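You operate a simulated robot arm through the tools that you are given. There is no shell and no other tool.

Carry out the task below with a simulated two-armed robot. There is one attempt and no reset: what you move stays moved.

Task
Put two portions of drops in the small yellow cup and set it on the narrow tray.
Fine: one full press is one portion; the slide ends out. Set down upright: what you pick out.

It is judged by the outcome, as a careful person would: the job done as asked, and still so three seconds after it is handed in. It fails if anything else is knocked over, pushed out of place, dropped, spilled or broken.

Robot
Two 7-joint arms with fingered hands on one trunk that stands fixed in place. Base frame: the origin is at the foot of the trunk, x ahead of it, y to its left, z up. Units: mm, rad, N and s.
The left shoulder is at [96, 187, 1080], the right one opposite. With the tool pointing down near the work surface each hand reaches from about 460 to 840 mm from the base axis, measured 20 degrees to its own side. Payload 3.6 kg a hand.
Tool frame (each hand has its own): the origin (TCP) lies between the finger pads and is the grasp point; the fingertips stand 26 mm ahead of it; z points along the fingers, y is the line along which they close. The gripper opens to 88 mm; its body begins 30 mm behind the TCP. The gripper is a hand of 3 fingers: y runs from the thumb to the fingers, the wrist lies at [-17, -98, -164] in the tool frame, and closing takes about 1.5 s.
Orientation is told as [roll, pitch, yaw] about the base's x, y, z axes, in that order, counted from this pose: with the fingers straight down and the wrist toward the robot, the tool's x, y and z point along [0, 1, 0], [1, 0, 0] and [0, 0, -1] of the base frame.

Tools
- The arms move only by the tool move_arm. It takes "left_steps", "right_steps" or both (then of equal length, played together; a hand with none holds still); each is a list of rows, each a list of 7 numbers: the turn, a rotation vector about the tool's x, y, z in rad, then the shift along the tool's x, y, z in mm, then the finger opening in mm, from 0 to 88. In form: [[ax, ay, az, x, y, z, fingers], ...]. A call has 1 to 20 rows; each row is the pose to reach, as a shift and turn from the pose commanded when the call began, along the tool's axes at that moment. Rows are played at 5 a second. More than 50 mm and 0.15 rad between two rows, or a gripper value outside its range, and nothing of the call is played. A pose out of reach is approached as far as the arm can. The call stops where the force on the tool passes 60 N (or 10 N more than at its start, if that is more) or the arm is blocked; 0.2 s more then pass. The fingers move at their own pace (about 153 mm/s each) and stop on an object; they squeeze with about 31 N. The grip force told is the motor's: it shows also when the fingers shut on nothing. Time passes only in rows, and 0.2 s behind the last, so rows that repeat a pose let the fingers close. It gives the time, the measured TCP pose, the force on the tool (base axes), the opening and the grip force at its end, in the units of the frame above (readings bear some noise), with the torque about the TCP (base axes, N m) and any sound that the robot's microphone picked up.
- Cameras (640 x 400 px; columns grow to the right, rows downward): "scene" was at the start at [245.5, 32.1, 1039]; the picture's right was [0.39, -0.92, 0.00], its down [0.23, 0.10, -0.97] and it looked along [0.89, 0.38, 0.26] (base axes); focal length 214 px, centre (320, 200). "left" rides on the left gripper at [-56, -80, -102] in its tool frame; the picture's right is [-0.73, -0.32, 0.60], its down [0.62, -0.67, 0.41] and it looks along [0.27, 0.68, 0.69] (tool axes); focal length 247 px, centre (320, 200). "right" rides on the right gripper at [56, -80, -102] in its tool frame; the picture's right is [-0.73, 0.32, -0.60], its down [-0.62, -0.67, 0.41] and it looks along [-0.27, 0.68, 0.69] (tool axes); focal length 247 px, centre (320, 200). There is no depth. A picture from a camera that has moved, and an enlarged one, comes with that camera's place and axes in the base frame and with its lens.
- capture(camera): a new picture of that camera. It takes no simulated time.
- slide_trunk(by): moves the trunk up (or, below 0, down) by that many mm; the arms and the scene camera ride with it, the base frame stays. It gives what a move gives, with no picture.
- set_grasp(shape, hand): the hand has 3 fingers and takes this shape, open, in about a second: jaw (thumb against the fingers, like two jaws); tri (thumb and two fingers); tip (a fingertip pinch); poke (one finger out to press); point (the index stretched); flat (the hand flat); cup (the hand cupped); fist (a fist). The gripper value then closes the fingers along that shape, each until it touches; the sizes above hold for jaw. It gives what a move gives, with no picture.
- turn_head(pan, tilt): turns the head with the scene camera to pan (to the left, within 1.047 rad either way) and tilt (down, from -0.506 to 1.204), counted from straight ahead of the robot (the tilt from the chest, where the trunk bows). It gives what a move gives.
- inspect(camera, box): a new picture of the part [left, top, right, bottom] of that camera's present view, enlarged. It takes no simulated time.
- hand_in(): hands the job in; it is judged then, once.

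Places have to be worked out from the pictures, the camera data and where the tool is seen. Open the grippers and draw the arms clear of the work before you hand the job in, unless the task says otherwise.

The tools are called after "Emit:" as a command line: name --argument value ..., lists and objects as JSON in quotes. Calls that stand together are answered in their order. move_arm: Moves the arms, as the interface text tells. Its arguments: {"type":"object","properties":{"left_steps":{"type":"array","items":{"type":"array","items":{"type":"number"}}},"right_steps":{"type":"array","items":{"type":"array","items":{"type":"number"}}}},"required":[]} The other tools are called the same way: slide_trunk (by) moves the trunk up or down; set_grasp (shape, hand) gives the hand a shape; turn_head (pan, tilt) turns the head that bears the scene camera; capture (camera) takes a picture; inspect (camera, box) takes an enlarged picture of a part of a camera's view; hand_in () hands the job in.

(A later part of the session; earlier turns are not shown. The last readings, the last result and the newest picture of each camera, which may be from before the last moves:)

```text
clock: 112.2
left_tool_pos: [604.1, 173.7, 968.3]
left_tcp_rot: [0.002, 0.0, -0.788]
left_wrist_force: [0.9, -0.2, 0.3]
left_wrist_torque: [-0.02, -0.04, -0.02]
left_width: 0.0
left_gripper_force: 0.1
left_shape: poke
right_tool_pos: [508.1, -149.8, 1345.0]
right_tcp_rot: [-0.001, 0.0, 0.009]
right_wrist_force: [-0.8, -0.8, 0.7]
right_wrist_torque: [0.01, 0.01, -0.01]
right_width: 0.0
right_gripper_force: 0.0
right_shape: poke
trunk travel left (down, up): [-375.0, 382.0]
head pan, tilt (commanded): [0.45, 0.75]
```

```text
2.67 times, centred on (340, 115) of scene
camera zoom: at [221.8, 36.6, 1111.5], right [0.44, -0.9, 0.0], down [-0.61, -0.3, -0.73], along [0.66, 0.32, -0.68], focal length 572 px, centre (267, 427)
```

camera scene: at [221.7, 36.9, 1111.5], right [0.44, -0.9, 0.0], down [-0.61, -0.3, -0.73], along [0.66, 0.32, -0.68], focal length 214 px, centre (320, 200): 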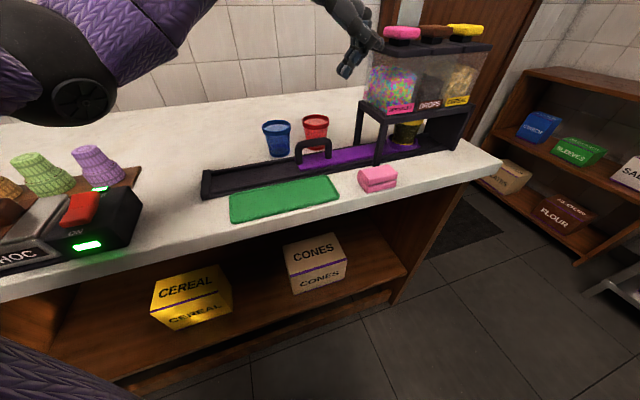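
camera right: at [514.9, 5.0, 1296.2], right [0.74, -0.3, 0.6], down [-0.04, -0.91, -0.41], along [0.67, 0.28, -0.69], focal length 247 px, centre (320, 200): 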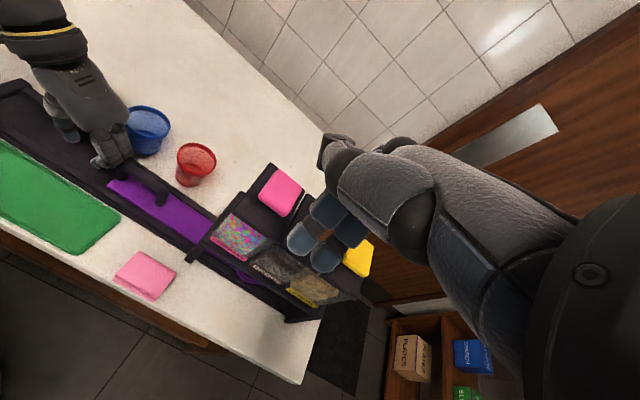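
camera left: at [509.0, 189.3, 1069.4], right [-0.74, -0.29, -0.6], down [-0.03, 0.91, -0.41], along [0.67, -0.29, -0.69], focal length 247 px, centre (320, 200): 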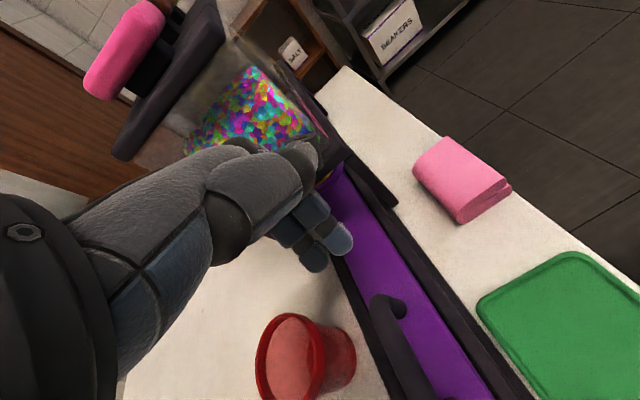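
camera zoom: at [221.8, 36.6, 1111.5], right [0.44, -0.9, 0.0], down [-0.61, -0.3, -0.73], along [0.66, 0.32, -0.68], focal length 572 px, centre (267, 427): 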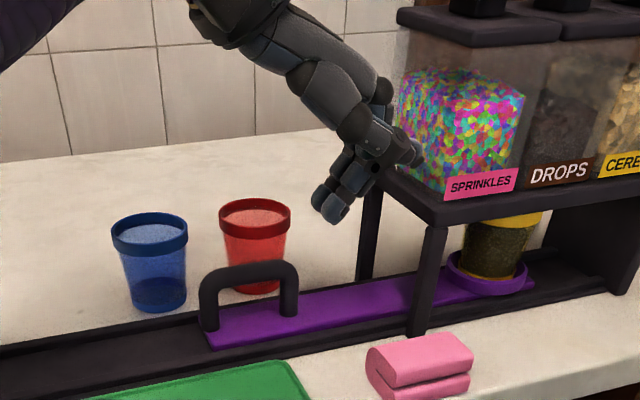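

The thumb tip is about 9 mm from the platform edge. I shift 3 mm toward the handle and lower the rest in small steps.

Emit:
move_arm --left_steps '[[0, 0, 0, 2, -3, 8, 88], [0, 0, 0, 2, -3, 20, 88], [0, 0, 0, 2, -3, 32, 88], [0, 0, 0, 2, -3, 44, 88], [0, 0, 0, 2, -3, 56, 88], [0, 0, 0, 2, -3, 65, 88], [0, 0, 0, 2, -3, 65, 88]]'

Emit:
capture --camera "left"

Emit:
inspect --camera "scene" --box '[260, 60, 420, 200]'

```text
clock: 113.8
left_tool_pos: [604.5, 180.4, 902.8]
left_tcp_rot: [0.002, 0.001, -0.787]
left_wrist_force: [-0.9, -0.5, -0.9]
left_wrist_torque: [0.01, -0.01, -0.01]
left_width: 0.0
left_gripper_force: 0.1
left_shape: poke
right_tool_pos: [507.9, -150.2, 1345.4]
right_tcp_rot: [0.0, -0.001, 0.009]
right_wrist_force: [0.4, -1.0, 0.2]
right_wrist_torque: [-0.02, 0.02, 0.02]
right_width: 0.1
right_gripper_force: 0.1
right_shape: poke
trunk travel left (down, up): [-375.0, 382.0]
head pan, tilt (commanded): [0.45, 0.75]
```

```text
taken
camera left: at [509.1, 195.8, 1004.8], right [-0.74, -0.29, -0.6], down [-0.03, 0.91, -0.41], along [0.67, -0.29, -0.69], focal length 247 px, centre (320, 200)
```

left: 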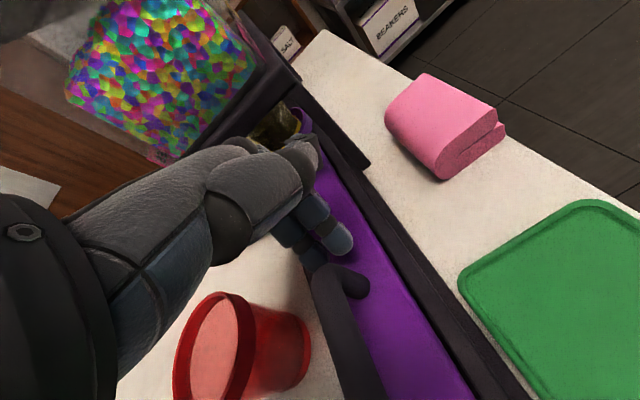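

```text
2.86 times, centred on (340, 130) of scene
camera zoom: at [221.8, 36.6, 1111.5], right [0.44, -0.9, 0.0], down [-0.61, -0.3, -0.73], along [0.66, 0.32, -0.68], focal length 613 px, centre (263, 400)
```

zoom: 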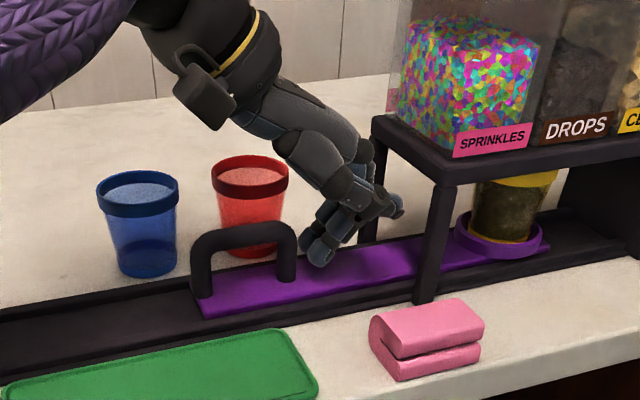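

The fingertips are just right of the handle's inner leg. I pull the slide back out along the rail, 60 mm first.

Emit:
move_arm --left_steps '[[0, 0, 0, -1, -3, 0, 88], [0, 0, 0, -1, -6, 0, 88], [0, 0, 0, -1, -11, 0, 88], [0, 0, 0, -1, -17, 0, 88], [0, 0, 0, -1, -24, 0, 88], [0, 0, 0, -1, -31, 0, 88], [0, 0, 0, -1, -38, 0, 88], [0, 0, 0, -1, -45, 0, 88], [0, 0, 0, -1, -52, 0, 88], [0, 0, 0, -1, -60, 0, 88], [0, 0, 0, -1, -60, 0, 88]]'

Emit:
inspect --camera "scene" --box '[200, 60, 460, 210]'

Emit:
capture --camera "left"

```text
clock: 116.2
left_tool_pos: [560.7, 220.7, 903.3]
left_tcp_rot: [0.0, 0.001, -0.788]
left_wrist_force: [1.6, 0.1, -0.2]
left_wrist_torque: [0.01, -0.03, -0.02]
left_width: 0.0
left_gripper_force: 0.0
left_shape: poke
right_tool_pos: [507.9, -149.1, 1343.9]
right_tcp_rot: [-0.001, 0.001, 0.009]
right_wrist_force: [0.7, 0.5, -0.2]
right_wrist_torque: [0.04, 0.0, 0.0]
right_width: 0.0
right_gripper_force: 0.2
right_shape: poke
trunk travel left (down, up): [-375.0, 382.0]
head pan, tilt (commanded): [0.45, 0.75]
```

```text
2.46 times, centred on (330, 135) of scene
camera zoom: at [222.0, 36.6, 1111.4], right [0.44, -0.9, 0.0], down [-0.61, -0.3, -0.73], along [0.66, 0.32, -0.68], focal length 528 px, centre (295, 360)
```

zoom: 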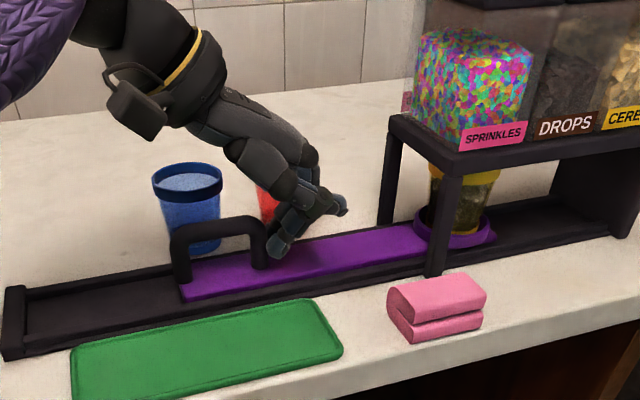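

```text
taken
camera left: at [464.4, 236.7, 1005.4], right [-0.74, -0.29, -0.6], down [-0.03, 0.91, -0.41], along [0.67, -0.29, -0.69], focal length 247 px, centre (320, 200)
```

left: 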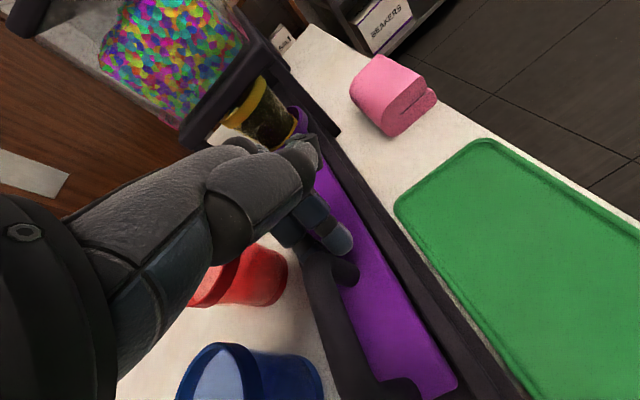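

The slide is coming out with the cup upright. I continue another 60 mm.

Emit:
move_arm --left_steps '[[0, 0, 0, 0, -6, 0, 88], [0, 0, 0, 0, -13, 0, 88], [0, 0, 0, 0, -20, 0, 88], [0, 0, 0, 0, -27, 0, 88], [0, 0, 0, 0, -34, 0, 88], [0, 0, 0, 0, -41, 0, 88], [0, 0, 0, 0, -48, 0, 88], [0, 0, 0, 0, -55, 0, 88], [0, 0, 0, 0, -60, 0, 88], [0, 0, 0, 0, -60, 0, 88]]'

Emit:
inspect --camera "scene" --box '[200, 60, 460, 210]'

Emit:
capture --camera "left"

```text
clock: 118.5
left_tool_pos: [519.8, 265.1, 904.0]
left_tcp_rot: [0.002, 0.001, -0.787]
left_wrist_force: [0.4, -0.6, 0.2]
left_wrist_torque: [-0.04, -0.03, 0.02]
left_width: 0.0
left_gripper_force: 0.0
left_shape: poke
right_tool_pos: [507.5, -150.2, 1344.9]
right_tcp_rot: [0.001, 0.001, 0.009]
right_wrist_force: [0.1, -0.3, -0.9]
right_wrist_torque: [-0.01, -0.01, -0.03]
right_width: 0.0
right_gripper_force: 0.0
right_shape: poke
trunk travel left (down, up): [-375.0, 382.0]
head pan, tilt (commanded): [0.45, 0.75]
```

```text
2.46 times, centred on (330, 135) of scene
camera zoom: at [221.9, 36.5, 1111.5], right [0.44, -0.9, 0.0], down [-0.61, -0.3, -0.73], along [0.66, 0.32, -0.68], focal length 528 px, centre (295, 360)
```

zoom: 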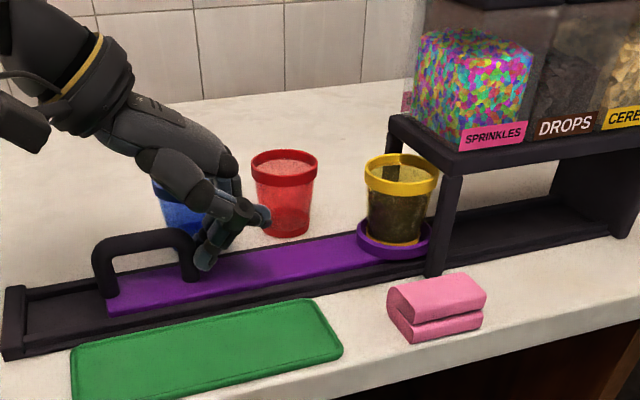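

```text
taken
camera left: at [423.4, 280.4, 1005.7], right [-0.74, -0.29, -0.6], down [-0.03, 0.91, -0.41], along [0.67, -0.29, -0.69], focal length 247 px, centre (320, 200)
```

left: 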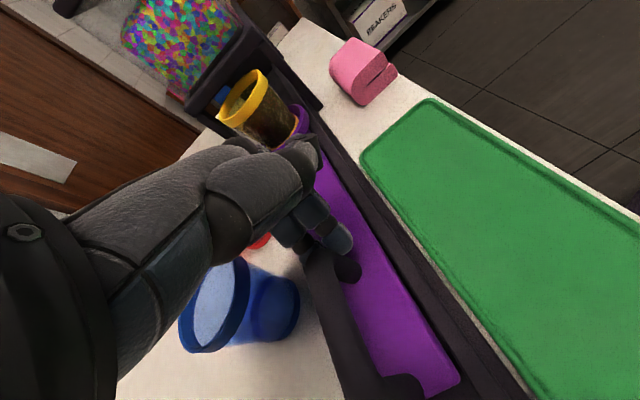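

Cup out from under the dispenser, upright and filled. I pull the remaining ~40 mm, slowing toward the stop.

Emit:
move_arm --left_steps '[[0, 0, 0, 0, -6, 0, 88], [0, 0, 0, 0, -12, 0, 88], [0, 0, 0, 0, -18, 0, 88], [0, 0, 0, 0, -24, 0, 88], [0, 0, 0, 0, -29, 0, 88], [0, 0, 0, 0, -33, 0, 88], [0, 0, 0, 0, -36, 0, 88], [0, 0, 0, 0, -38, 0, 88], [0, 0, 0, 0, -38, 0, 88]]'

Emit:
inspect --camera "scene" --box '[180, 60, 440, 210]'

Emit:
inspect --camera "scene" --box '[190, 120, 290, 200]'

```text
clock: 120.5
left_tool_pos: [490.3, 290.7, 902.1]
left_tcp_rot: [0.0, 0.0, -0.788]
left_wrist_force: [2.1, 0.6, 0.5]
left_wrist_torque: [0.03, -0.05, -0.03]
left_width: 0.2
left_gripper_force: 0.0
left_shape: poke
right_tool_pos: [507.6, -149.0, 1343.2]
right_tcp_rot: [0.001, 0.0, 0.009]
right_wrist_force: [-0.3, 0.3, -0.2]
right_wrist_torque: [0.03, 0.02, -0.01]
right_width: 0.0
right_gripper_force: 0.1
right_shape: poke
trunk travel left (down, up): [-375.0, 382.0]
head pan, tilt (commanded): [0.45, 0.75]
```

```text
2.46 times, centred on (310, 135) of scene
camera zoom: at [222.0, 36.6, 1111.5], right [0.44, -0.9, 0.0], down [-0.61, -0.3, -0.73], along [0.66, 0.32, -0.68], focal length 528 px, centre (345, 360)
```

zoom: 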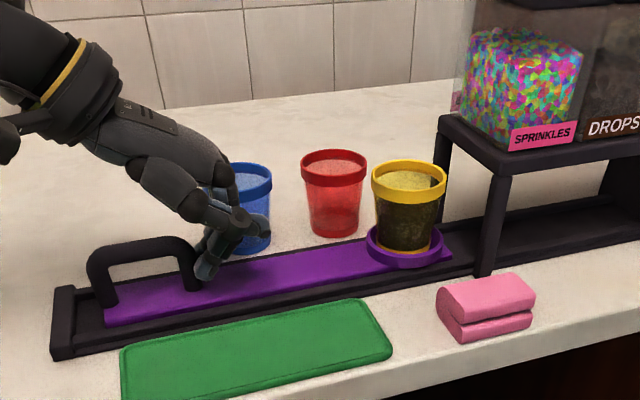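

```text
5.00 times, centred on (240, 160) of scene
camera zoom: at [222.0, 36.6, 1111.5], right [0.44, -0.9, 0.0], down [-0.61, -0.3, -0.73], along [0.66, 0.32, -0.68], focal length 1072 px, centre (720, 400)
```

zoom: 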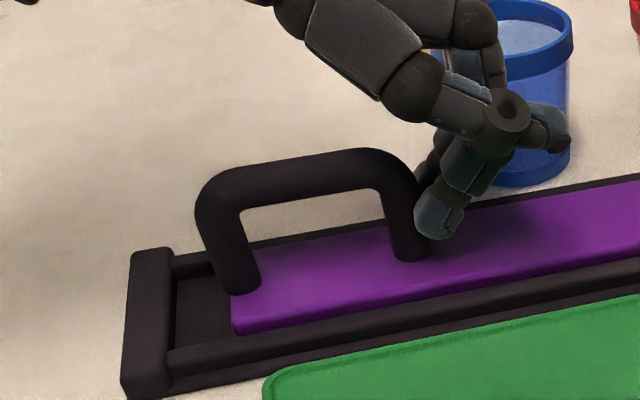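

There is still a gap of roughly 15–20 mm at the rail's outer end. I keep pulling gently until it meets the stop.

Emit:
move_arm --left_steps '[[0, 0, 0, 0, -4, 0, 88], [0, 0, 0, 0, -8, 0, 88], [0, 0, 0, 0, -12, 0, 88], [0, 0, 0, 0, -15, 0, 88], [0, 0, 0, 0, -15, 0, 88]]'

Emit:
inspect --camera "scene" --box '[190, 120, 290, 200]'

```text
clock: 121.7
left_tool_pos: [482.8, 300.7, 902.5]
left_tcp_rot: [0.002, 0.002, -0.788]
left_wrist_force: [0.1, -0.1, 0.4]
left_wrist_torque: [-0.02, 0.0, 0.01]
left_width: 0.0
left_gripper_force: 0.1
left_shape: poke
right_tool_pos: [507.7, -150.1, 1345.0]
right_tcp_rot: [0.0, 0.0, 0.01]
right_wrist_force: [0.5, -0.8, 0.2]
right_wrist_torque: [0.0, 0.02, 0.0]
right_width: 0.0
right_gripper_force: 0.1
right_shape: poke
trunk travel left (down, up): [-375.0, 382.0]
head pan, tilt (commanded): [0.45, 0.75]
```

```text
5.00 times, centred on (240, 160) of scene
camera zoom: at [221.8, 36.6, 1111.5], right [0.44, -0.9, 0.0], down [-0.61, -0.3, -0.73], along [0.66, 0.32, -0.68], focal length 1072 px, centre (720, 400)
```

zoom: 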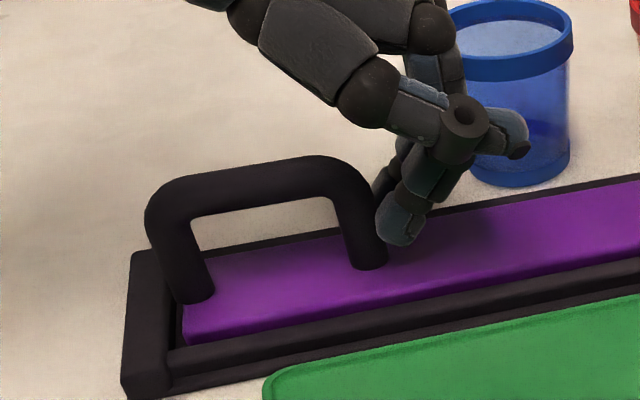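

Nearly at the end, a few mm remain. I finish with small steps to feel the stop.

Emit:
move_arm --left_steps '[[0, 0, 0, 0, -2, 0, 88], [0, 0, 0, 0, -4, 0, 88], [0, 0, 0, 0, -6, 0, 88], [0, 0, 0, 0, -8, 0, 88], [0, 0, 0, 0, -8, 0, 88]]'

Emit:
inspect --camera "scene" --box '[190, 120, 290, 200]'

```text
clock: 122.8
left_tool_pos: [479.5, 305.4, 902.8]
left_tcp_rot: [0.001, 0.0, -0.789]
left_wrist_force: [9.7, -6.0, -0.2]
left_wrist_torque: [-0.1, -0.16, -0.03]
left_width: 0.0
left_gripper_force: 0.0
left_shape: poke
right_tool_pos: [509.1, -150.8, 1343.7]
right_tcp_rot: [-0.001, 0.002, 0.009]
right_wrist_force: [0.9, -0.2, -0.1]
right_wrist_torque: [0.02, 0.04, 0.01]
right_width: 0.1
right_gripper_force: 0.0
right_shape: poke
trunk travel left (down, up): [-375.0, 382.0]
head pan, tilt (commanded): [0.45, 0.75]
```

```text
5.00 times, centred on (240, 160) of scene
camera zoom: at [222.9, 35.9, 1111.3], right [0.43, -0.9, 0.0], down [-0.61, -0.3, -0.73], along [0.66, 0.32, -0.68], focal length 1072 px, centre (720, 400)
```

zoom: 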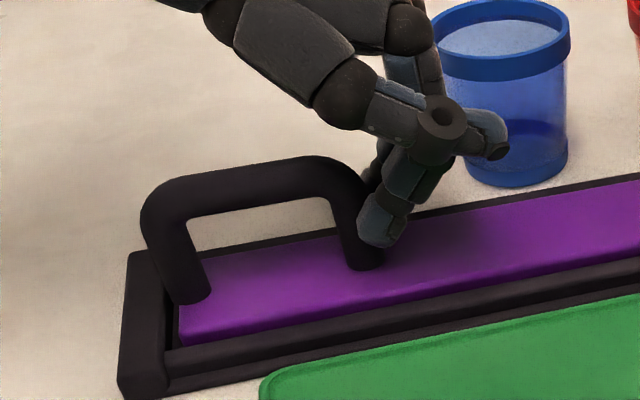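

The force rose to 11 N along the rail: the slide is fully out at its stop. I ease off the handle, rise, and change to the open jaw.

Emit:
move_arm --left_steps '[[0, 0, 0, 0, 6, 0, 88], [0, 0, 0, 0, 12, 0, 88], [0, 0, 0, 0, 12, -30, 88], [0, 0, 0, 0, 12, -70, 88], [0, 0, 0, 0, 12, -110, 88], [0, 0, 0, 0, 12, -145, 88], [0, 0, 0, 0, 12, -145, 88]]'

Emit:
set_grasp --hand "left" --shape "jaw"

Emit:
inspect --camera "scene" --box '[190, 80, 430, 220]'

Emit:
inspect --camera "scene" --box '[320, 90, 400, 180]'

```text
clock: 124.5
left_tool_pos: [483.1, 298.6, 1049.1]
left_tcp_rot: [0.001, 0.0, -0.786]
left_wrist_force: [1.0, 0.0, -0.4]
left_wrist_torque: [-0.01, 0.01, 0.02]
left_width: 0.0
left_gripper_force: 0.2
left_shape: poke
right_tool_pos: [507.6, -150.1, 1344.2]
right_tcp_rot: [0.0, 0.0, 0.008]
right_wrist_force: [0.3, 0.0, 0.4]
right_wrist_torque: [0.02, 0.01, 0.01]
right_width: 0.0
right_gripper_force: 0.1
right_shape: poke
trunk travel left (down, up): [-375.0, 382.0]
head pan, tilt (commanded): [0.45, 0.75]
```

```text
clock: 125.3
left_tool_pos: [484.4, 298.1, 1048.4]
left_tcp_rot: [0.001, 0.0, -0.788]
left_wrist_force: [0.6, -0.4, -0.3]
left_wrist_torque: [0.03, 0.01, 0.01]
left_width: 87.7
left_gripper_force: 0.0
left_shape: jaw
right_tool_pos: [508.1, -149.4, 1344.1]
right_tcp_rot: [0.0, 0.001, 0.008]
right_wrist_force: [-0.7, -0.2, 0.2]
right_wrist_torque: [-0.01, -0.02, 0.03]
right_width: 0.1
right_gripper_force: 0.0
right_shape: poke
trunk travel left (down, up): [-375.0, 382.0]
head pan, tilt (commanded): [0.45, 0.75]
```

```text
2.67 times, centred on (310, 150) of scene
camera zoom: at [221.8, 36.6, 1111.5], right [0.44, -0.9, 0.0], down [-0.61, -0.3, -0.73], along [0.66, 0.32, -0.68], focal length 572 px, centre (347, 333)
```

zoom: 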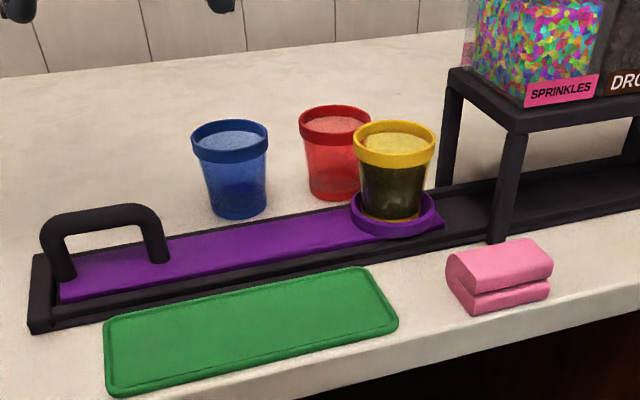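

```text
4.44 times, centred on (360, 135) of scene
camera zoom: at [221.8, 36.6, 1111.5], right [0.44, -0.9, 0.0], down [-0.61, -0.3, -0.73], along [0.66, 0.32, -0.68], focal length 953 px, centre (142, 489)
```

zoom: 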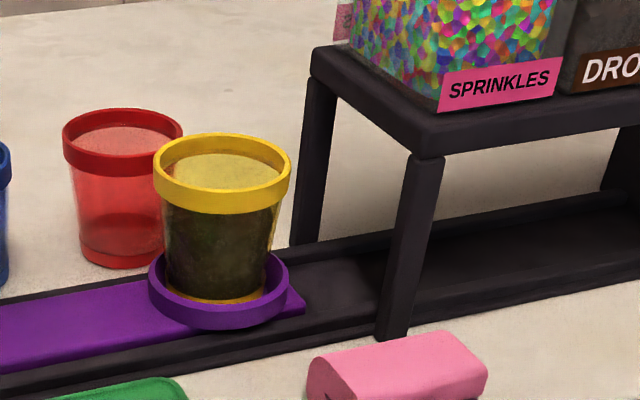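

The slide is out, the filled cup stands upright in its ring, everything else is in place. I bring the open hand over the cup (centre about [602, 181]), turning to yaw 0.15.

Emit:
move_arm --left_steps '[[0, 0, -0.134, 0, 21, 4, 88], [0, 0, -0.268, 0, 42, 8, 88], [0, 0, -0.402, 0, 63, 12, 88], [0, 0, -0.536, 1, 84, 16, 88], [0, 0, -0.67, 1, 105, 20, 88], [0, 0, -0.804, 2, 126, 24, 88], [0, 0, -0.938, 2.2, 147.5, 28, 88], [0, 0, -0.938, 2.2, 147.5, 28, 88]]'

Emit:
capture --camera "left"

Emit:
inspect --camera "scene" --box '[260, 20, 440, 170]'

```text
clock: 127.2
left_tool_pos: [590.5, 196.6, 1020.4]
left_tcp_rot: [0.001, -0.001, 0.152]
left_wrist_force: [-0.1, 0.2, -0.3]
left_wrist_torque: [0.0, 0.02, -0.03]
left_width: 87.7
left_gripper_force: 0.1
left_shape: jaw
right_tool_pos: [507.5, -149.1, 1343.8]
right_tcp_rot: [0.001, 0.002, 0.009]
right_wrist_force: [0.3, -0.5, -0.9]
right_wrist_torque: [-0.02, -0.04, 0.01]
right_width: 0.0
right_gripper_force: 0.0
right_shape: poke
trunk travel left (down, up): [-375.0, 382.0]
head pan, tilt (commanded): [0.45, 0.75]
```

```text
taken
camera left: at [520.1, 127.5, 1123.3], right [-0.2, -0.77, -0.6], down [-0.75, 0.52, -0.41], along [0.63, 0.37, -0.69], focal length 247 px, centre (320, 200)
```

left: 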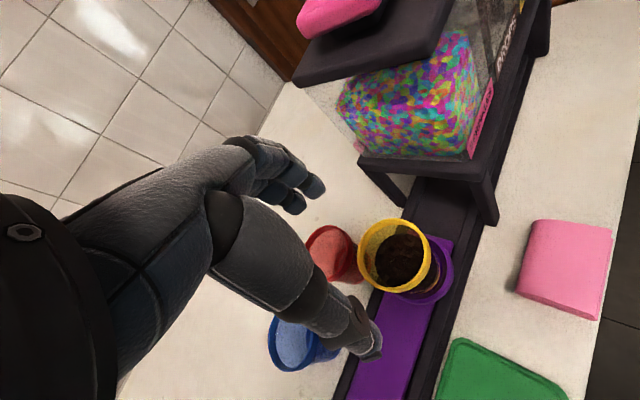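

```text
2.67 times, centred on (350, 95) of scene
camera zoom: at [221.6, 37.1, 1111.5], right [0.44, -0.9, 0.0], down [-0.61, -0.3, -0.73], along [0.66, 0.32, -0.68], focal length 572 px, centre (240, 480)
```

zoom: 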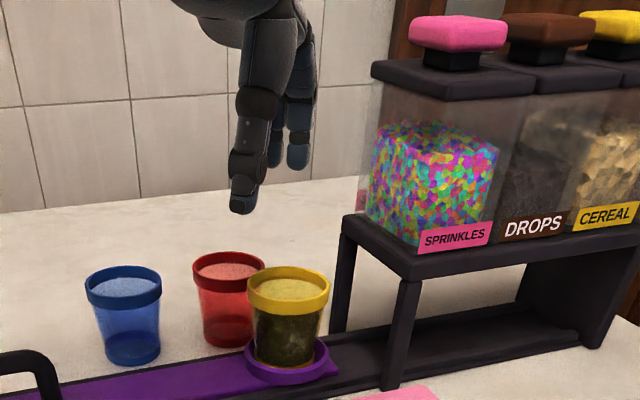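

The hand camera puts the cup's rim centre at about [600.5, 180]; the fill is below the rim. I align over it and come down to just above the rim for a check.

Emit:
move_arm --left_steps '[[0, 0, 0, -9, 4, 0, 84], [0, 0, 0, -17.5, 7.9, 0, 84], [0, 0, 0, -17.5, 7.9, 25, 84], [0, 0, 0, -17.5, 7.9, 50, 84], [0, 0, 0, -17.5, 7.9, 60, 84], [0, 0, 0, -17.5, 7.9, 60, 84]]'

Emit:
inspect --camera "left" --box '[200, 120, 460, 340]'

Emit:
inspect --camera "scene" --box '[300, 60, 420, 170]'

```text
clock: 128.6
left_tool_pos: [602.1, 180.8, 958.6]
left_tcp_rot: [0.0, -0.001, 0.151]
left_wrist_force: [-0.5, -0.5, -0.1]
left_wrist_torque: [-0.02, 0.04, -0.01]
left_width: 84.5
left_gripper_force: 0.1
left_shape: jaw
right_tool_pos: [508.6, -149.9, 1344.6]
right_tcp_rot: [0.001, 0.0, 0.009]
right_wrist_force: [-0.1, 0.2, 0.6]
right_wrist_torque: [0.0, -0.03, -0.05]
right_width: 0.0
right_gripper_force: 0.0
right_shape: poke
trunk travel left (down, up): [-375.0, 382.0]
head pan, tilt (commanded): [0.45, 0.75]
```

```text
1.82 times, centred on (330, 230) of left
camera zoom: at [531.5, 112.3, 1061.5], right [-0.2, -0.77, -0.6], down [-0.75, 0.52, -0.41], along [0.63, 0.37, -0.69], focal length 449 px, centre (302, 146)
```

zoom: 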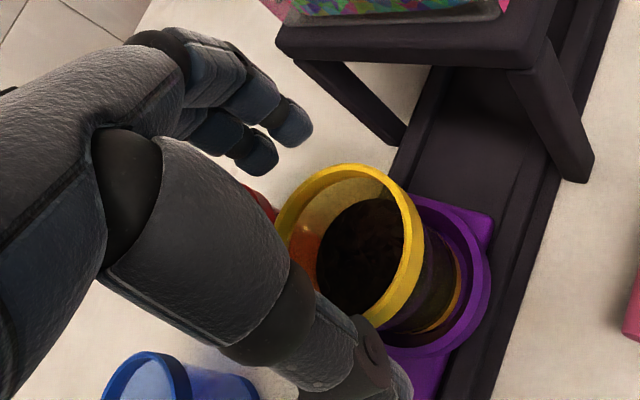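

```text
3.64 times, centred on (360, 115) of scene
camera zoom: at [221.9, 36.5, 1111.5], right [0.44, -0.9, 0.0], down [-0.61, -0.3, -0.73], along [0.66, 0.32, -0.68], focal length 780 px, centre (174, 509)
```

zoom: 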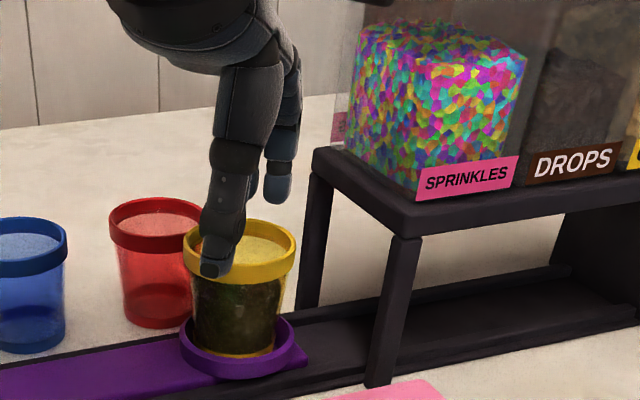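

Alignment is within about 2 mm. I lower around the cup to z≈909 with the fingers open.

Emit:
move_arm --left_steps '[[0, 0, 0, -2, -0.5, 10, 86], [0, 0, 0, -2, -0.5, 20, 86], [0, 0, 0, -2, -0.5, 30, 86], [0, 0, 0, -2, -0.5, 40, 86], [0, 0, 0, -2, -0.5, 49, 86], [0, 0, 0, -2, -0.5, 49, 86]]'

Emit:
inspect --camera "left" --box '[200, 120, 460, 340]'

Emit:
inspect --camera "scene" --box '[300, 60, 420, 170]'

```text
clock: 129.9
left_tool_pos: [601.0, 176.9, 911.6]
left_tcp_rot: [0.0, -0.003, 0.149]
left_wrist_force: [-0.2, 0.1, 0.0]
left_wrist_torque: [0.01, -0.06, 0.01]
left_width: 85.5
left_gripper_force: 0.0
left_shape: jaw
right_tool_pos: [508.0, -149.4, 1344.8]
right_tcp_rot: [0.0, 0.0, 0.01]
right_wrist_force: [-0.1, 0.1, 1.1]
right_wrist_torque: [-0.01, 0.01, 0.03]
right_width: 0.2
right_gripper_force: 0.0
right_shape: poke
trunk travel left (down, up): [-375.0, 382.0]
head pan, tilt (commanded): [0.45, 0.75]
```

```text
1.82 times, centred on (330, 230) of left
camera zoom: at [529.9, 108.7, 1013.8], right [-0.2, -0.77, -0.6], down [-0.75, 0.52, -0.41], along [0.63, 0.37, -0.69], focal length 449 px, centre (302, 146)
```

zoom: 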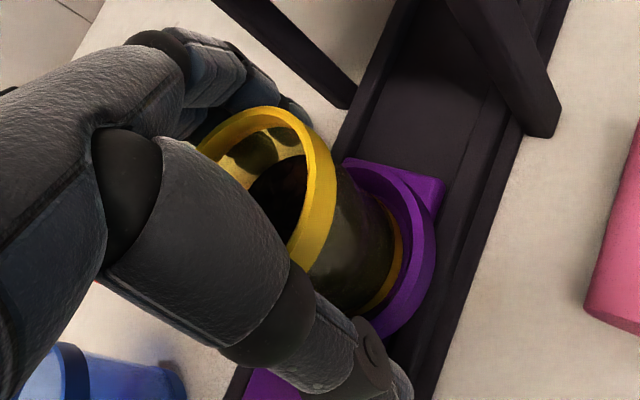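

```text
3.64 times, centred on (360, 115) of scene
camera zoom: at [221.8, 36.6, 1111.5], right [0.44, -0.9, 0.0], down [-0.61, -0.3, -0.73], along [0.66, 0.32, -0.68], focal length 780 px, centre (174, 509)
```

zoom: 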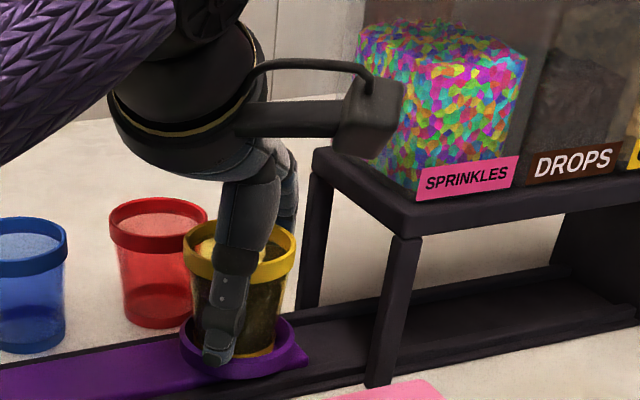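

The hand surrounds the cup without touching. I close gradually while drifting the hand toward the finger side, mirroring the earlier release, so the cup isn't pushed.

Emit:
move_arm --left_steps '[[0, 0, 0, 0, 0.5, 1, 78], [0, 0, 0, 0, 1, 1, 70], [0, 0, 0, 0, 2, 1, 64], [0, 0, 0, -0.5, 4, 1, 58], [0, 0, 0, -0.5, 6, 1, 52], [0, 0, 0, -0.5, 8, 1, 46], [0, 0, 0, -1, 10, 1, 40], [0, 0, 0, -1, 10.5, 1, 40], [0, 0, 0, -1, 10.5, 1, 40], [0, 0, 0, -1, 10.5, 1, 40], [0, 0, 0, -1, 10.5, 1, 40]]'

Emit:
inspect --camera "left" --box '[200, 120, 460, 340]'

Emit:
inspect --camera "scene" --box '[300, 60, 420, 170]'

```text
clock: 132.3
left_tool_pos: [609.9, 178.0, 910.7]
left_tcp_rot: [0.0, -0.004, 0.151]
left_wrist_force: [3.5, 2.1, 8.5]
left_wrist_torque: [0.16, -0.17, -0.01]
left_width: 33.4
left_gripper_force: 30.6
left_shape: jaw
right_tool_pos: [506.9, -149.8, 1345.1]
right_tcp_rot: [0.001, 0.0, 0.01]
right_wrist_force: [-1.1, -0.5, 0.6]
right_wrist_torque: [-0.02, 0.01, 0.0]
right_width: 0.2
right_gripper_force: 0.1
right_shape: poke
trunk travel left (down, up): [-375.0, 382.0]
head pan, tilt (commanded): [0.45, 0.75]
```

```text
1.82 times, centred on (330, 230) of left
camera zoom: at [540.3, 108.9, 1013.3], right [-0.2, -0.77, -0.6], down [-0.75, 0.52, -0.41], along [0.63, 0.37, -0.68], focal length 449 px, centre (302, 146)
```

zoom: 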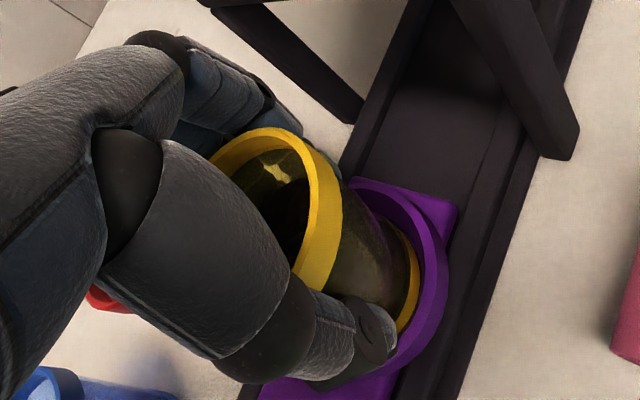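

```text
3.64 times, centred on (360, 115) of scene
camera zoom: at [221.5, 36.6, 1111.6], right [0.44, -0.9, 0.0], down [-0.61, -0.3, -0.73], along [0.66, 0.32, -0.68], focal length 780 px, centre (174, 509)
```

zoom: 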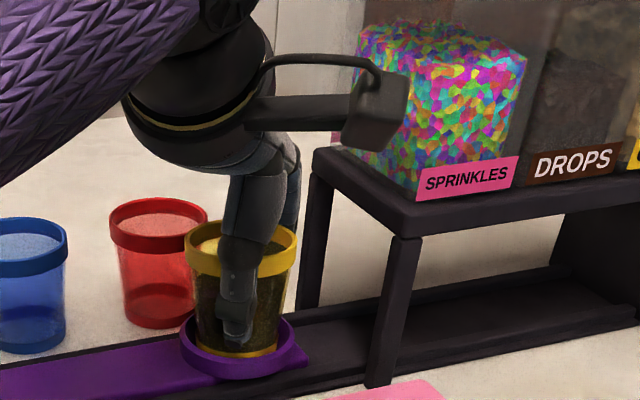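

The cup is gripped (31 N) and looks level. I lift it very slowly straight up.

Emit:
move_arm --left_steps '[[0, 0, 0, 0, 0, -3, 40], [0, 0, 0, 0, 0, -6, 40], [0, 0, 0, 0, 0, -10, 40], [0, 0, 0, 0, 0, -16, 40], [0, 0, 0, 0, 0, -23, 40], [0, 0, 0, 0, 0, -31, 40], [0, 0, 0, 0, 0, -39, 40], [0, 0, 0, 0, 0, -46, 40], [0, 0, 0, 0, 0, -50, 40], [0, 0, 0, 0, 0, -50, 40]]'

Emit:
inspect --camera "left" --box '[200, 120, 460, 340]'

Emit:
inspect --camera "scene" --box '[300, 40, 420, 160]'

```text
clock: 134.6
left_tool_pos: [610.2, 179.3, 960.7]
left_tcp_rot: [0.0, -0.001, 0.15]
left_wrist_force: [0.4, 0.2, -0.4]
left_wrist_torque: [-0.04, -0.02, -0.01]
left_width: 33.0
left_gripper_force: 30.8
left_shape: jaw
right_tool_pos: [508.4, -149.7, 1344.0]
right_tcp_rot: [0.0, 0.0, 0.008]
right_wrist_force: [0.6, 0.0, 0.4]
right_wrist_torque: [-0.04, -0.01, 0.02]
right_width: 0.1
right_gripper_force: 0.0
right_shape: poke
trunk travel left (down, up): [-375.0, 382.0]
head pan, tilt (commanded): [0.45, 0.75]
```

```text
1.82 times, centred on (330, 230) of left
camera zoom: at [539.7, 110.3, 1062.1], right [-0.2, -0.77, -0.6], down [-0.75, 0.52, -0.41], along [0.63, 0.37, -0.69], focal length 449 px, centre (302, 146)
```

zoom: 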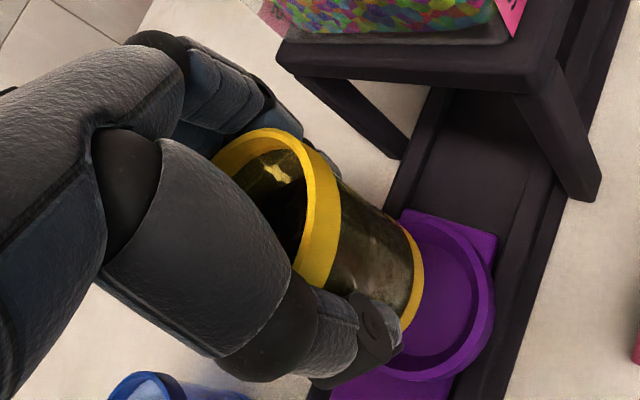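

```text
3.33 times, centred on (360, 100) of scene
camera zoom: at [221.9, 36.6, 1111.5], right [0.44, -0.9, 0.0], down [-0.61, -0.3, -0.73], along [0.66, 0.32, -0.68], focal length 715 px, centre (187, 533)
```

zoom: 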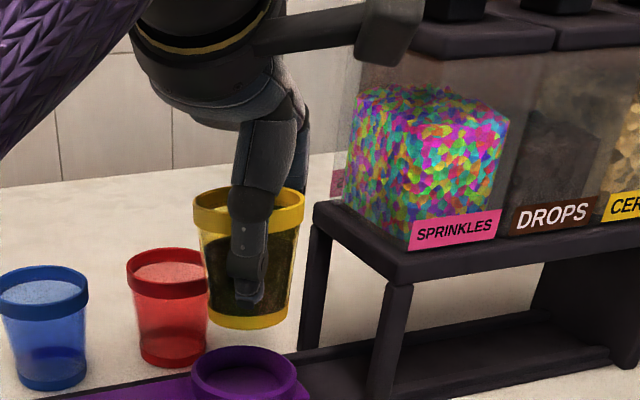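

The cup is lifted level with its contents in it. I carry it slowly to above the green tray's centre (cup target [452, 218.5]).

Emit:
move_arm --left_steps '[[0, 0, 0, 2, -5, -2, 40], [0, 0, 0, 6, -14, -4, 40], [0, 0, 0, 12, -27, -4, 40], [0, 0, 0, 19, -42, -4, 40], [0, 0, 0, 26, -58, -4, 40], [0, 0, 0, 33, -74, -4, 40], [0, 0, 0, 40, -90, -4, 40], [0, 0, 0, 47, -106, -4, 40], [0, 0, 0, 53, -120, -4, 40], [0, 0, 0, 58, -131, -4, 40], [0, 0, 0, 61, -138, -4, 40], [0, 0, 0, 62, -140.5, -4, 40], [0, 0, 0, 62, -140.5, -4, 40]]'

Emit:
turn_head --pan 0.45 --tilt 0.8

Emit:
capture --camera "scene"

Emit:
capture --camera "left"

```text
clock: 137.3
left_tool_pos: [462.4, 217.4, 963.9]
left_tcp_rot: [0.0, -0.001, 0.15]
left_wrist_force: [-0.9, -0.2, -0.9]
left_wrist_torque: [0.01, 0.0, 0.02]
left_width: 32.9
left_gripper_force: 30.9
left_shape: jaw
right_tool_pos: [507.8, -149.9, 1344.9]
right_tcp_rot: [0.0, 0.0, 0.009]
right_wrist_force: [0.1, -1.2, 0.6]
right_wrist_torque: [0.01, -0.01, -0.01]
right_width: 0.0
right_gripper_force: 0.1
right_shape: poke
trunk travel left (down, up): [-375.0, 382.0]
head pan, tilt (commanded): [0.45, 0.75]
```

```text
clock: 138.0
left_tool_pos: [461.4, 218.2, 964.5]
left_tcp_rot: [0.0, -0.001, 0.149]
left_wrist_force: [-0.2, -0.1, 0.2]
left_wrist_torque: [0.03, -0.02, -0.03]
left_width: 32.8
left_gripper_force: 31.5
left_shape: jaw
right_tool_pos: [508.0, -148.6, 1344.0]
right_tcp_rot: [-0.001, 0.0, 0.008]
right_wrist_force: [-0.5, 0.3, 0.2]
right_wrist_torque: [0.01, -0.01, 0.0]
right_width: 0.4
right_gripper_force: 0.0
right_shape: poke
trunk travel left (down, up): [-375.0, 382.0]
head pan, tilt (commanded): [0.45, 0.799]
```

```text
taken
camera scene: at [219.9, 35.6, 1107.5], right [0.44, -0.9, 0.0], down [-0.65, -0.31, -0.7], along [0.63, 0.3, -0.72], focal length 214 px, centre (320, 200)
```

scene: 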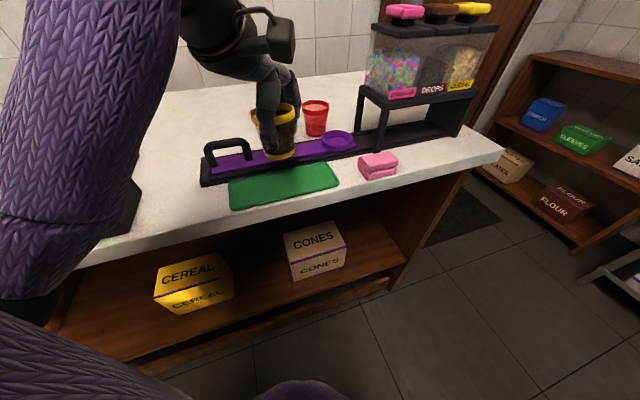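

```text
taken
camera left: at [391.9, 149.3, 1065.5], right [-0.2, -0.77, -0.6], down [-0.75, 0.52, -0.41], along [0.63, 0.37, -0.69], focal length 247 px, centre (320, 200)
```

left: 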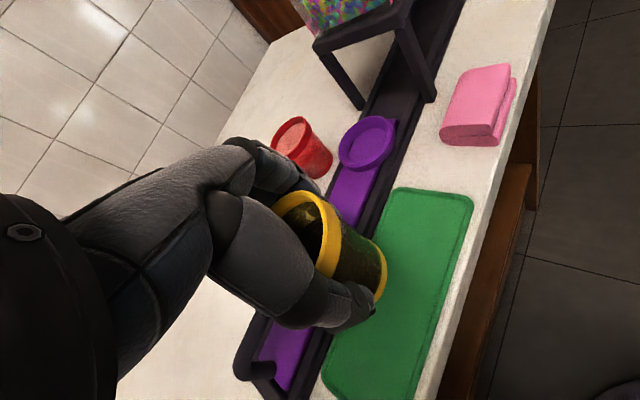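

The cup's landing point projects onto the tray's centre in the hand view. I lower slowly to just above the tray.

Emit:
move_arm --left_steps '[[0, 0, 0, 0, 0, 6, 40], [0, 0, 0, 0, 0, 14, 40], [0, 0, 0, 0, 0, 23, 40], [0, 0, 0, 0, 0, 32, 40], [0, 0, 0, 0, 0, 41, 40], [0, 0, 0, 0, 0, 49, 40], [0, 0, 0, 0, 0, 55, 40], [0, 0, 0, 0, 0, 58, 40], [0, 0, 0, 0, 0, 58, 40]]'

Emit:
inspect --camera "scene" --box '[210, 100, 370, 220]'

Emit:
inspect --camera "left" --box '[230, 140, 500, 380]'

```text
clock: 140.0
left_tool_pos: [460.1, 217.9, 906.2]
left_tcp_rot: [0.0, 0.0, 0.151]
left_wrist_force: [-0.1, 0.5, -0.2]
left_wrist_torque: [0.0, -0.01, -0.01]
left_width: 33.3
left_gripper_force: 31.5
left_shape: jaw
right_tool_pos: [506.9, -150.0, 1344.9]
right_tcp_rot: [0.001, -0.001, 0.009]
right_wrist_force: [0.4, 0.0, -0.2]
right_wrist_torque: [0.03, -0.02, 0.0]
right_width: 0.2
right_gripper_force: 0.0
right_shape: poke
trunk travel left (down, up): [-375.0, 382.0]
head pan, tilt (commanded): [0.45, 0.799]
```

```text
3.33 times, centred on (290, 160) of scene
camera zoom: at [219.9, 35.6, 1107.5], right [0.44, -0.9, 0.0], down [-0.65, -0.31, -0.7], along [0.63, 0.3, -0.72], focal length 715 px, centre (420, 333)
```

zoom: 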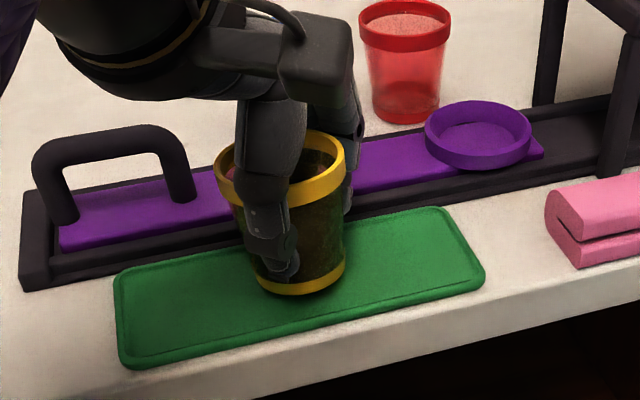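

```text
1.67 times, centred on (365, 260) of left
camera zoom: at [391.0, 149.2, 1007.4], right [-0.2, -0.77, -0.6], down [-0.75, 0.52, -0.41], along [0.63, 0.37, -0.69], focal length 412 px, centre (245, 100)
```

zoom: 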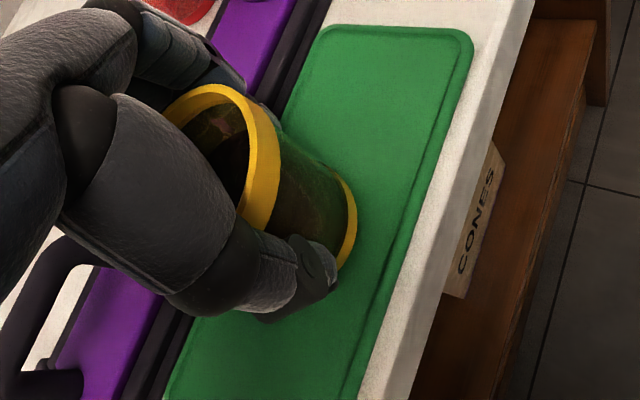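

The cup is centred over the tray within 2 mm. I lower the last ~9 mm in small steps to contact.

Emit:
move_arm --left_steps '[[0, 0, 0, 0.8, 1.2, 2, 40], [0, 0, 0, 0.8, 1.2, 4, 40], [0, 0, 0, 0.8, 1.2, 6, 40], [0, 0, 0, 0.8, 1.2, 7, 40], [0, 0, 0, 0.8, 1.2, 7, 40]]'

Emit:
inspect --camera "scene" --box '[240, 110, 340, 200]'

```text
clock: 141.2
left_tool_pos: [464.1, 219.5, 901.6]
left_tcp_rot: [0.0, -0.004, 0.15]
left_wrist_force: [-0.7, -2.6, 11.1]
left_wrist_torque: [0.14, 0.05, 0.05]
left_width: 33.3
left_gripper_force: 31.3
left_shape: jaw
right_tool_pos: [507.1, -150.4, 1345.6]
right_tcp_rot: [0.001, -0.001, 0.008]
right_wrist_force: [-0.3, 0.7, -0.3]
right_wrist_torque: [0.03, 0.01, 0.0]
right_width: 0.1
right_gripper_force: 0.0
right_shape: poke
trunk travel left (down, up): [-375.0, 382.0]
head pan, tilt (commanded): [0.45, 0.799]
```

```text
4.44 times, centred on (290, 155) of scene
camera zoom: at [219.0, 35.0, 1107.8], right [0.44, -0.9, 0.0], down [-0.65, -0.31, -0.7], along [0.63, 0.3, -0.72], focal length 953 px, centre (453, 400)
```

zoom: 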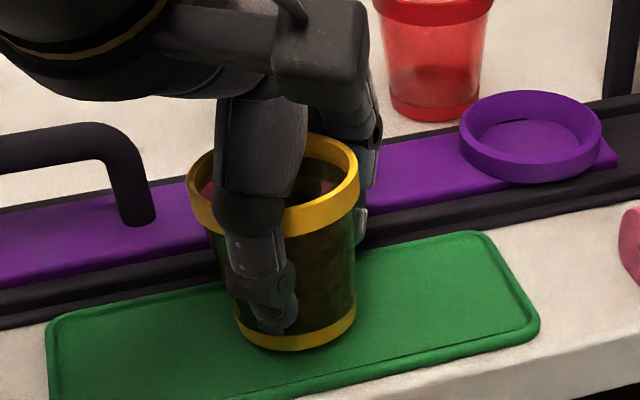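

The cup is on the tray (11 N contact). I release as before: open gradually while drifting toward the thumb side.

Emit:
move_arm --left_steps '[[0, 0, 0, 0, -2, 0, 45], [0, 0, 0, 0, -4, 0, 52], [0, 0, 0, 0, -6, 0, 58], [0, 0, 0, 0, -8, 0, 64], [0, 0, 0, 0, -8, 0, 64]]'

Emit:
inspect --camera "scene" --box '[240, 110, 340, 200]'

Emit:
inspect --camera "left" --box '[230, 140, 500, 380]'

```text
clock: 142.4
left_tool_pos: [455.3, 218.0, 900.5]
left_tcp_rot: [-0.001, -0.001, 0.15]
left_wrist_force: [0.7, 0.3, 0.4]
left_wrist_torque: [0.0, 0.04, 0.01]
left_width: 63.5
left_gripper_force: 0.0
left_shape: jaw
right_tool_pos: [507.1, -149.1, 1343.2]
right_tcp_rot: [0.002, -0.001, 0.007]
right_wrist_force: [0.2, 1.0, 0.0]
right_wrist_torque: [0.02, 0.01, 0.02]
right_width: 0.0
right_gripper_force: 0.1
right_shape: poke
trunk travel left (down, up): [-375.0, 382.0]
head pan, tilt (commanded): [0.45, 0.799]
```

```text
4.44 times, centred on (290, 155) of scene
camera zoom: at [219.8, 35.6, 1107.5], right [0.44, -0.9, 0.0], down [-0.65, -0.31, -0.7], along [0.63, 0.3, -0.72], focal length 953 px, centre (453, 400)
```

zoom: 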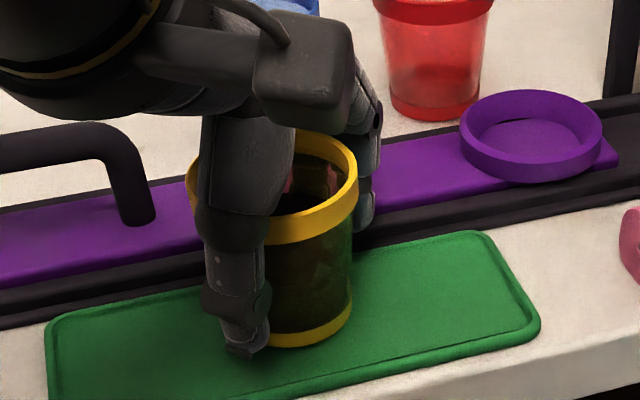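

```text
1.67 times, centred on (365, 260) of left
camera zoom: at [385.4, 148.9, 1001.9], right [-0.2, -0.77, -0.6], down [-0.75, 0.52, -0.41], along [0.63, 0.37, -0.69], focal length 412 px, centre (245, 100)
```

zoom: 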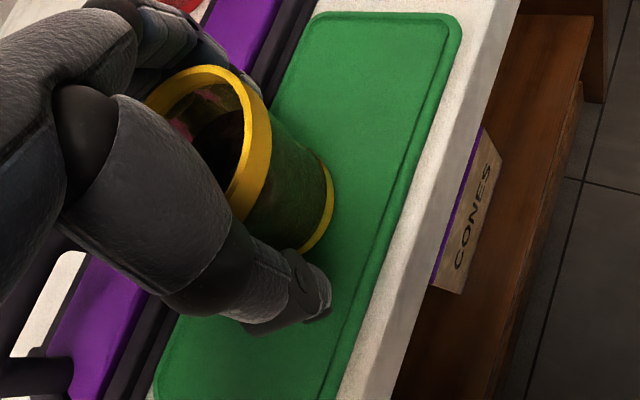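

The cup stands free and upright on the tray. I open fully and rise straight up.

Emit:
move_arm --left_steps '[[0, 0, 0, 0.5, 0, 0, 70], [0, 0, 0, 0.5, -0.5, 0, 76], [0, 0, 0, 0.5, -1, 0, 82], [0, 0, 0, 0.5, -1, 0, 85], [0, 0, 0, 0.5, -1, -5, 85], [0, 0, 0, 0.5, -1, -12, 85], [0, 0, 0, 0.5, -1, -20, 85], [0, 0, 0, 0.5, -1, -30, 85], [0, 0, 0, 0.5, -1, -30, 85]]'

Emit:
inspect --camera "scene" --box '[240, 90, 340, 200]'

Emit:
inspect --camera "left" --box '[230, 140, 500, 380]'

```text
clock: 144.4
left_tool_pos: [456.5, 217.1, 929.0]
left_tcp_rot: [0.0, -0.002, 0.151]
left_wrist_force: [-0.8, 0.4, 0.2]
left_wrist_torque: [-0.01, 0.02, -0.02]
left_width: 84.8
left_gripper_force: 0.1
left_shape: jaw
right_tool_pos: [506.5, -149.2, 1344.9]
right_tcp_rot: [-0.001, 0.0, 0.009]
right_wrist_force: [0.2, 0.2, 0.5]
right_wrist_torque: [-0.01, -0.01, -0.02]
right_width: 0.0
right_gripper_force: 0.1
right_shape: poke
trunk travel left (down, up): [-375.0, 382.0]
head pan, tilt (commanded): [0.45, 0.799]
```

```text
3.64 times, centred on (290, 145) of scene
camera zoom: at [219.8, 35.7, 1107.5], right [0.44, -0.9, 0.0], down [-0.65, -0.31, -0.7], along [0.63, 0.3, -0.72], focal length 780 px, centre (429, 400)
```

zoom: 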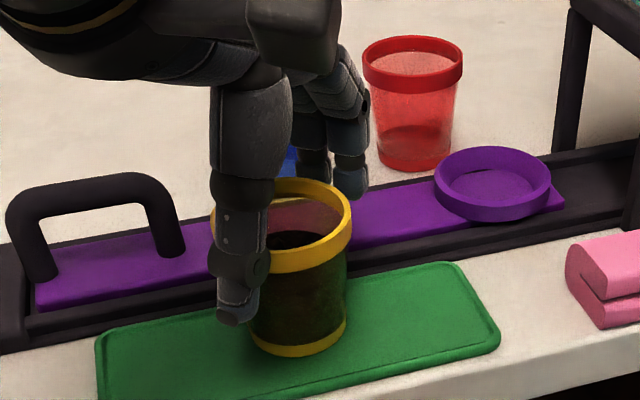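

```text
1.67 times, centred on (365, 260) of left
camera zoom: at [385.3, 148.4, 1031.4], right [-0.2, -0.77, -0.6], down [-0.75, 0.52, -0.41], along [0.63, 0.37, -0.69], focal length 412 px, centre (245, 100)
```

zoom: 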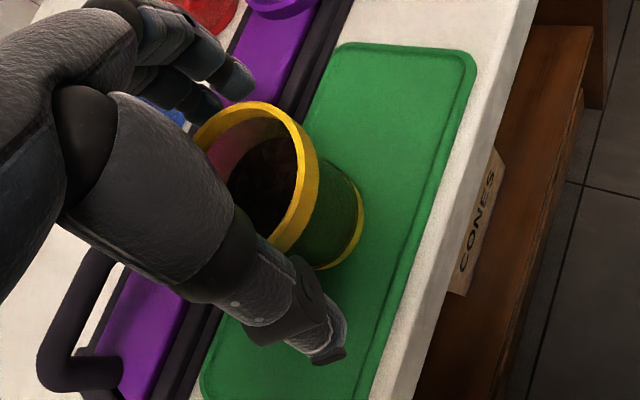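

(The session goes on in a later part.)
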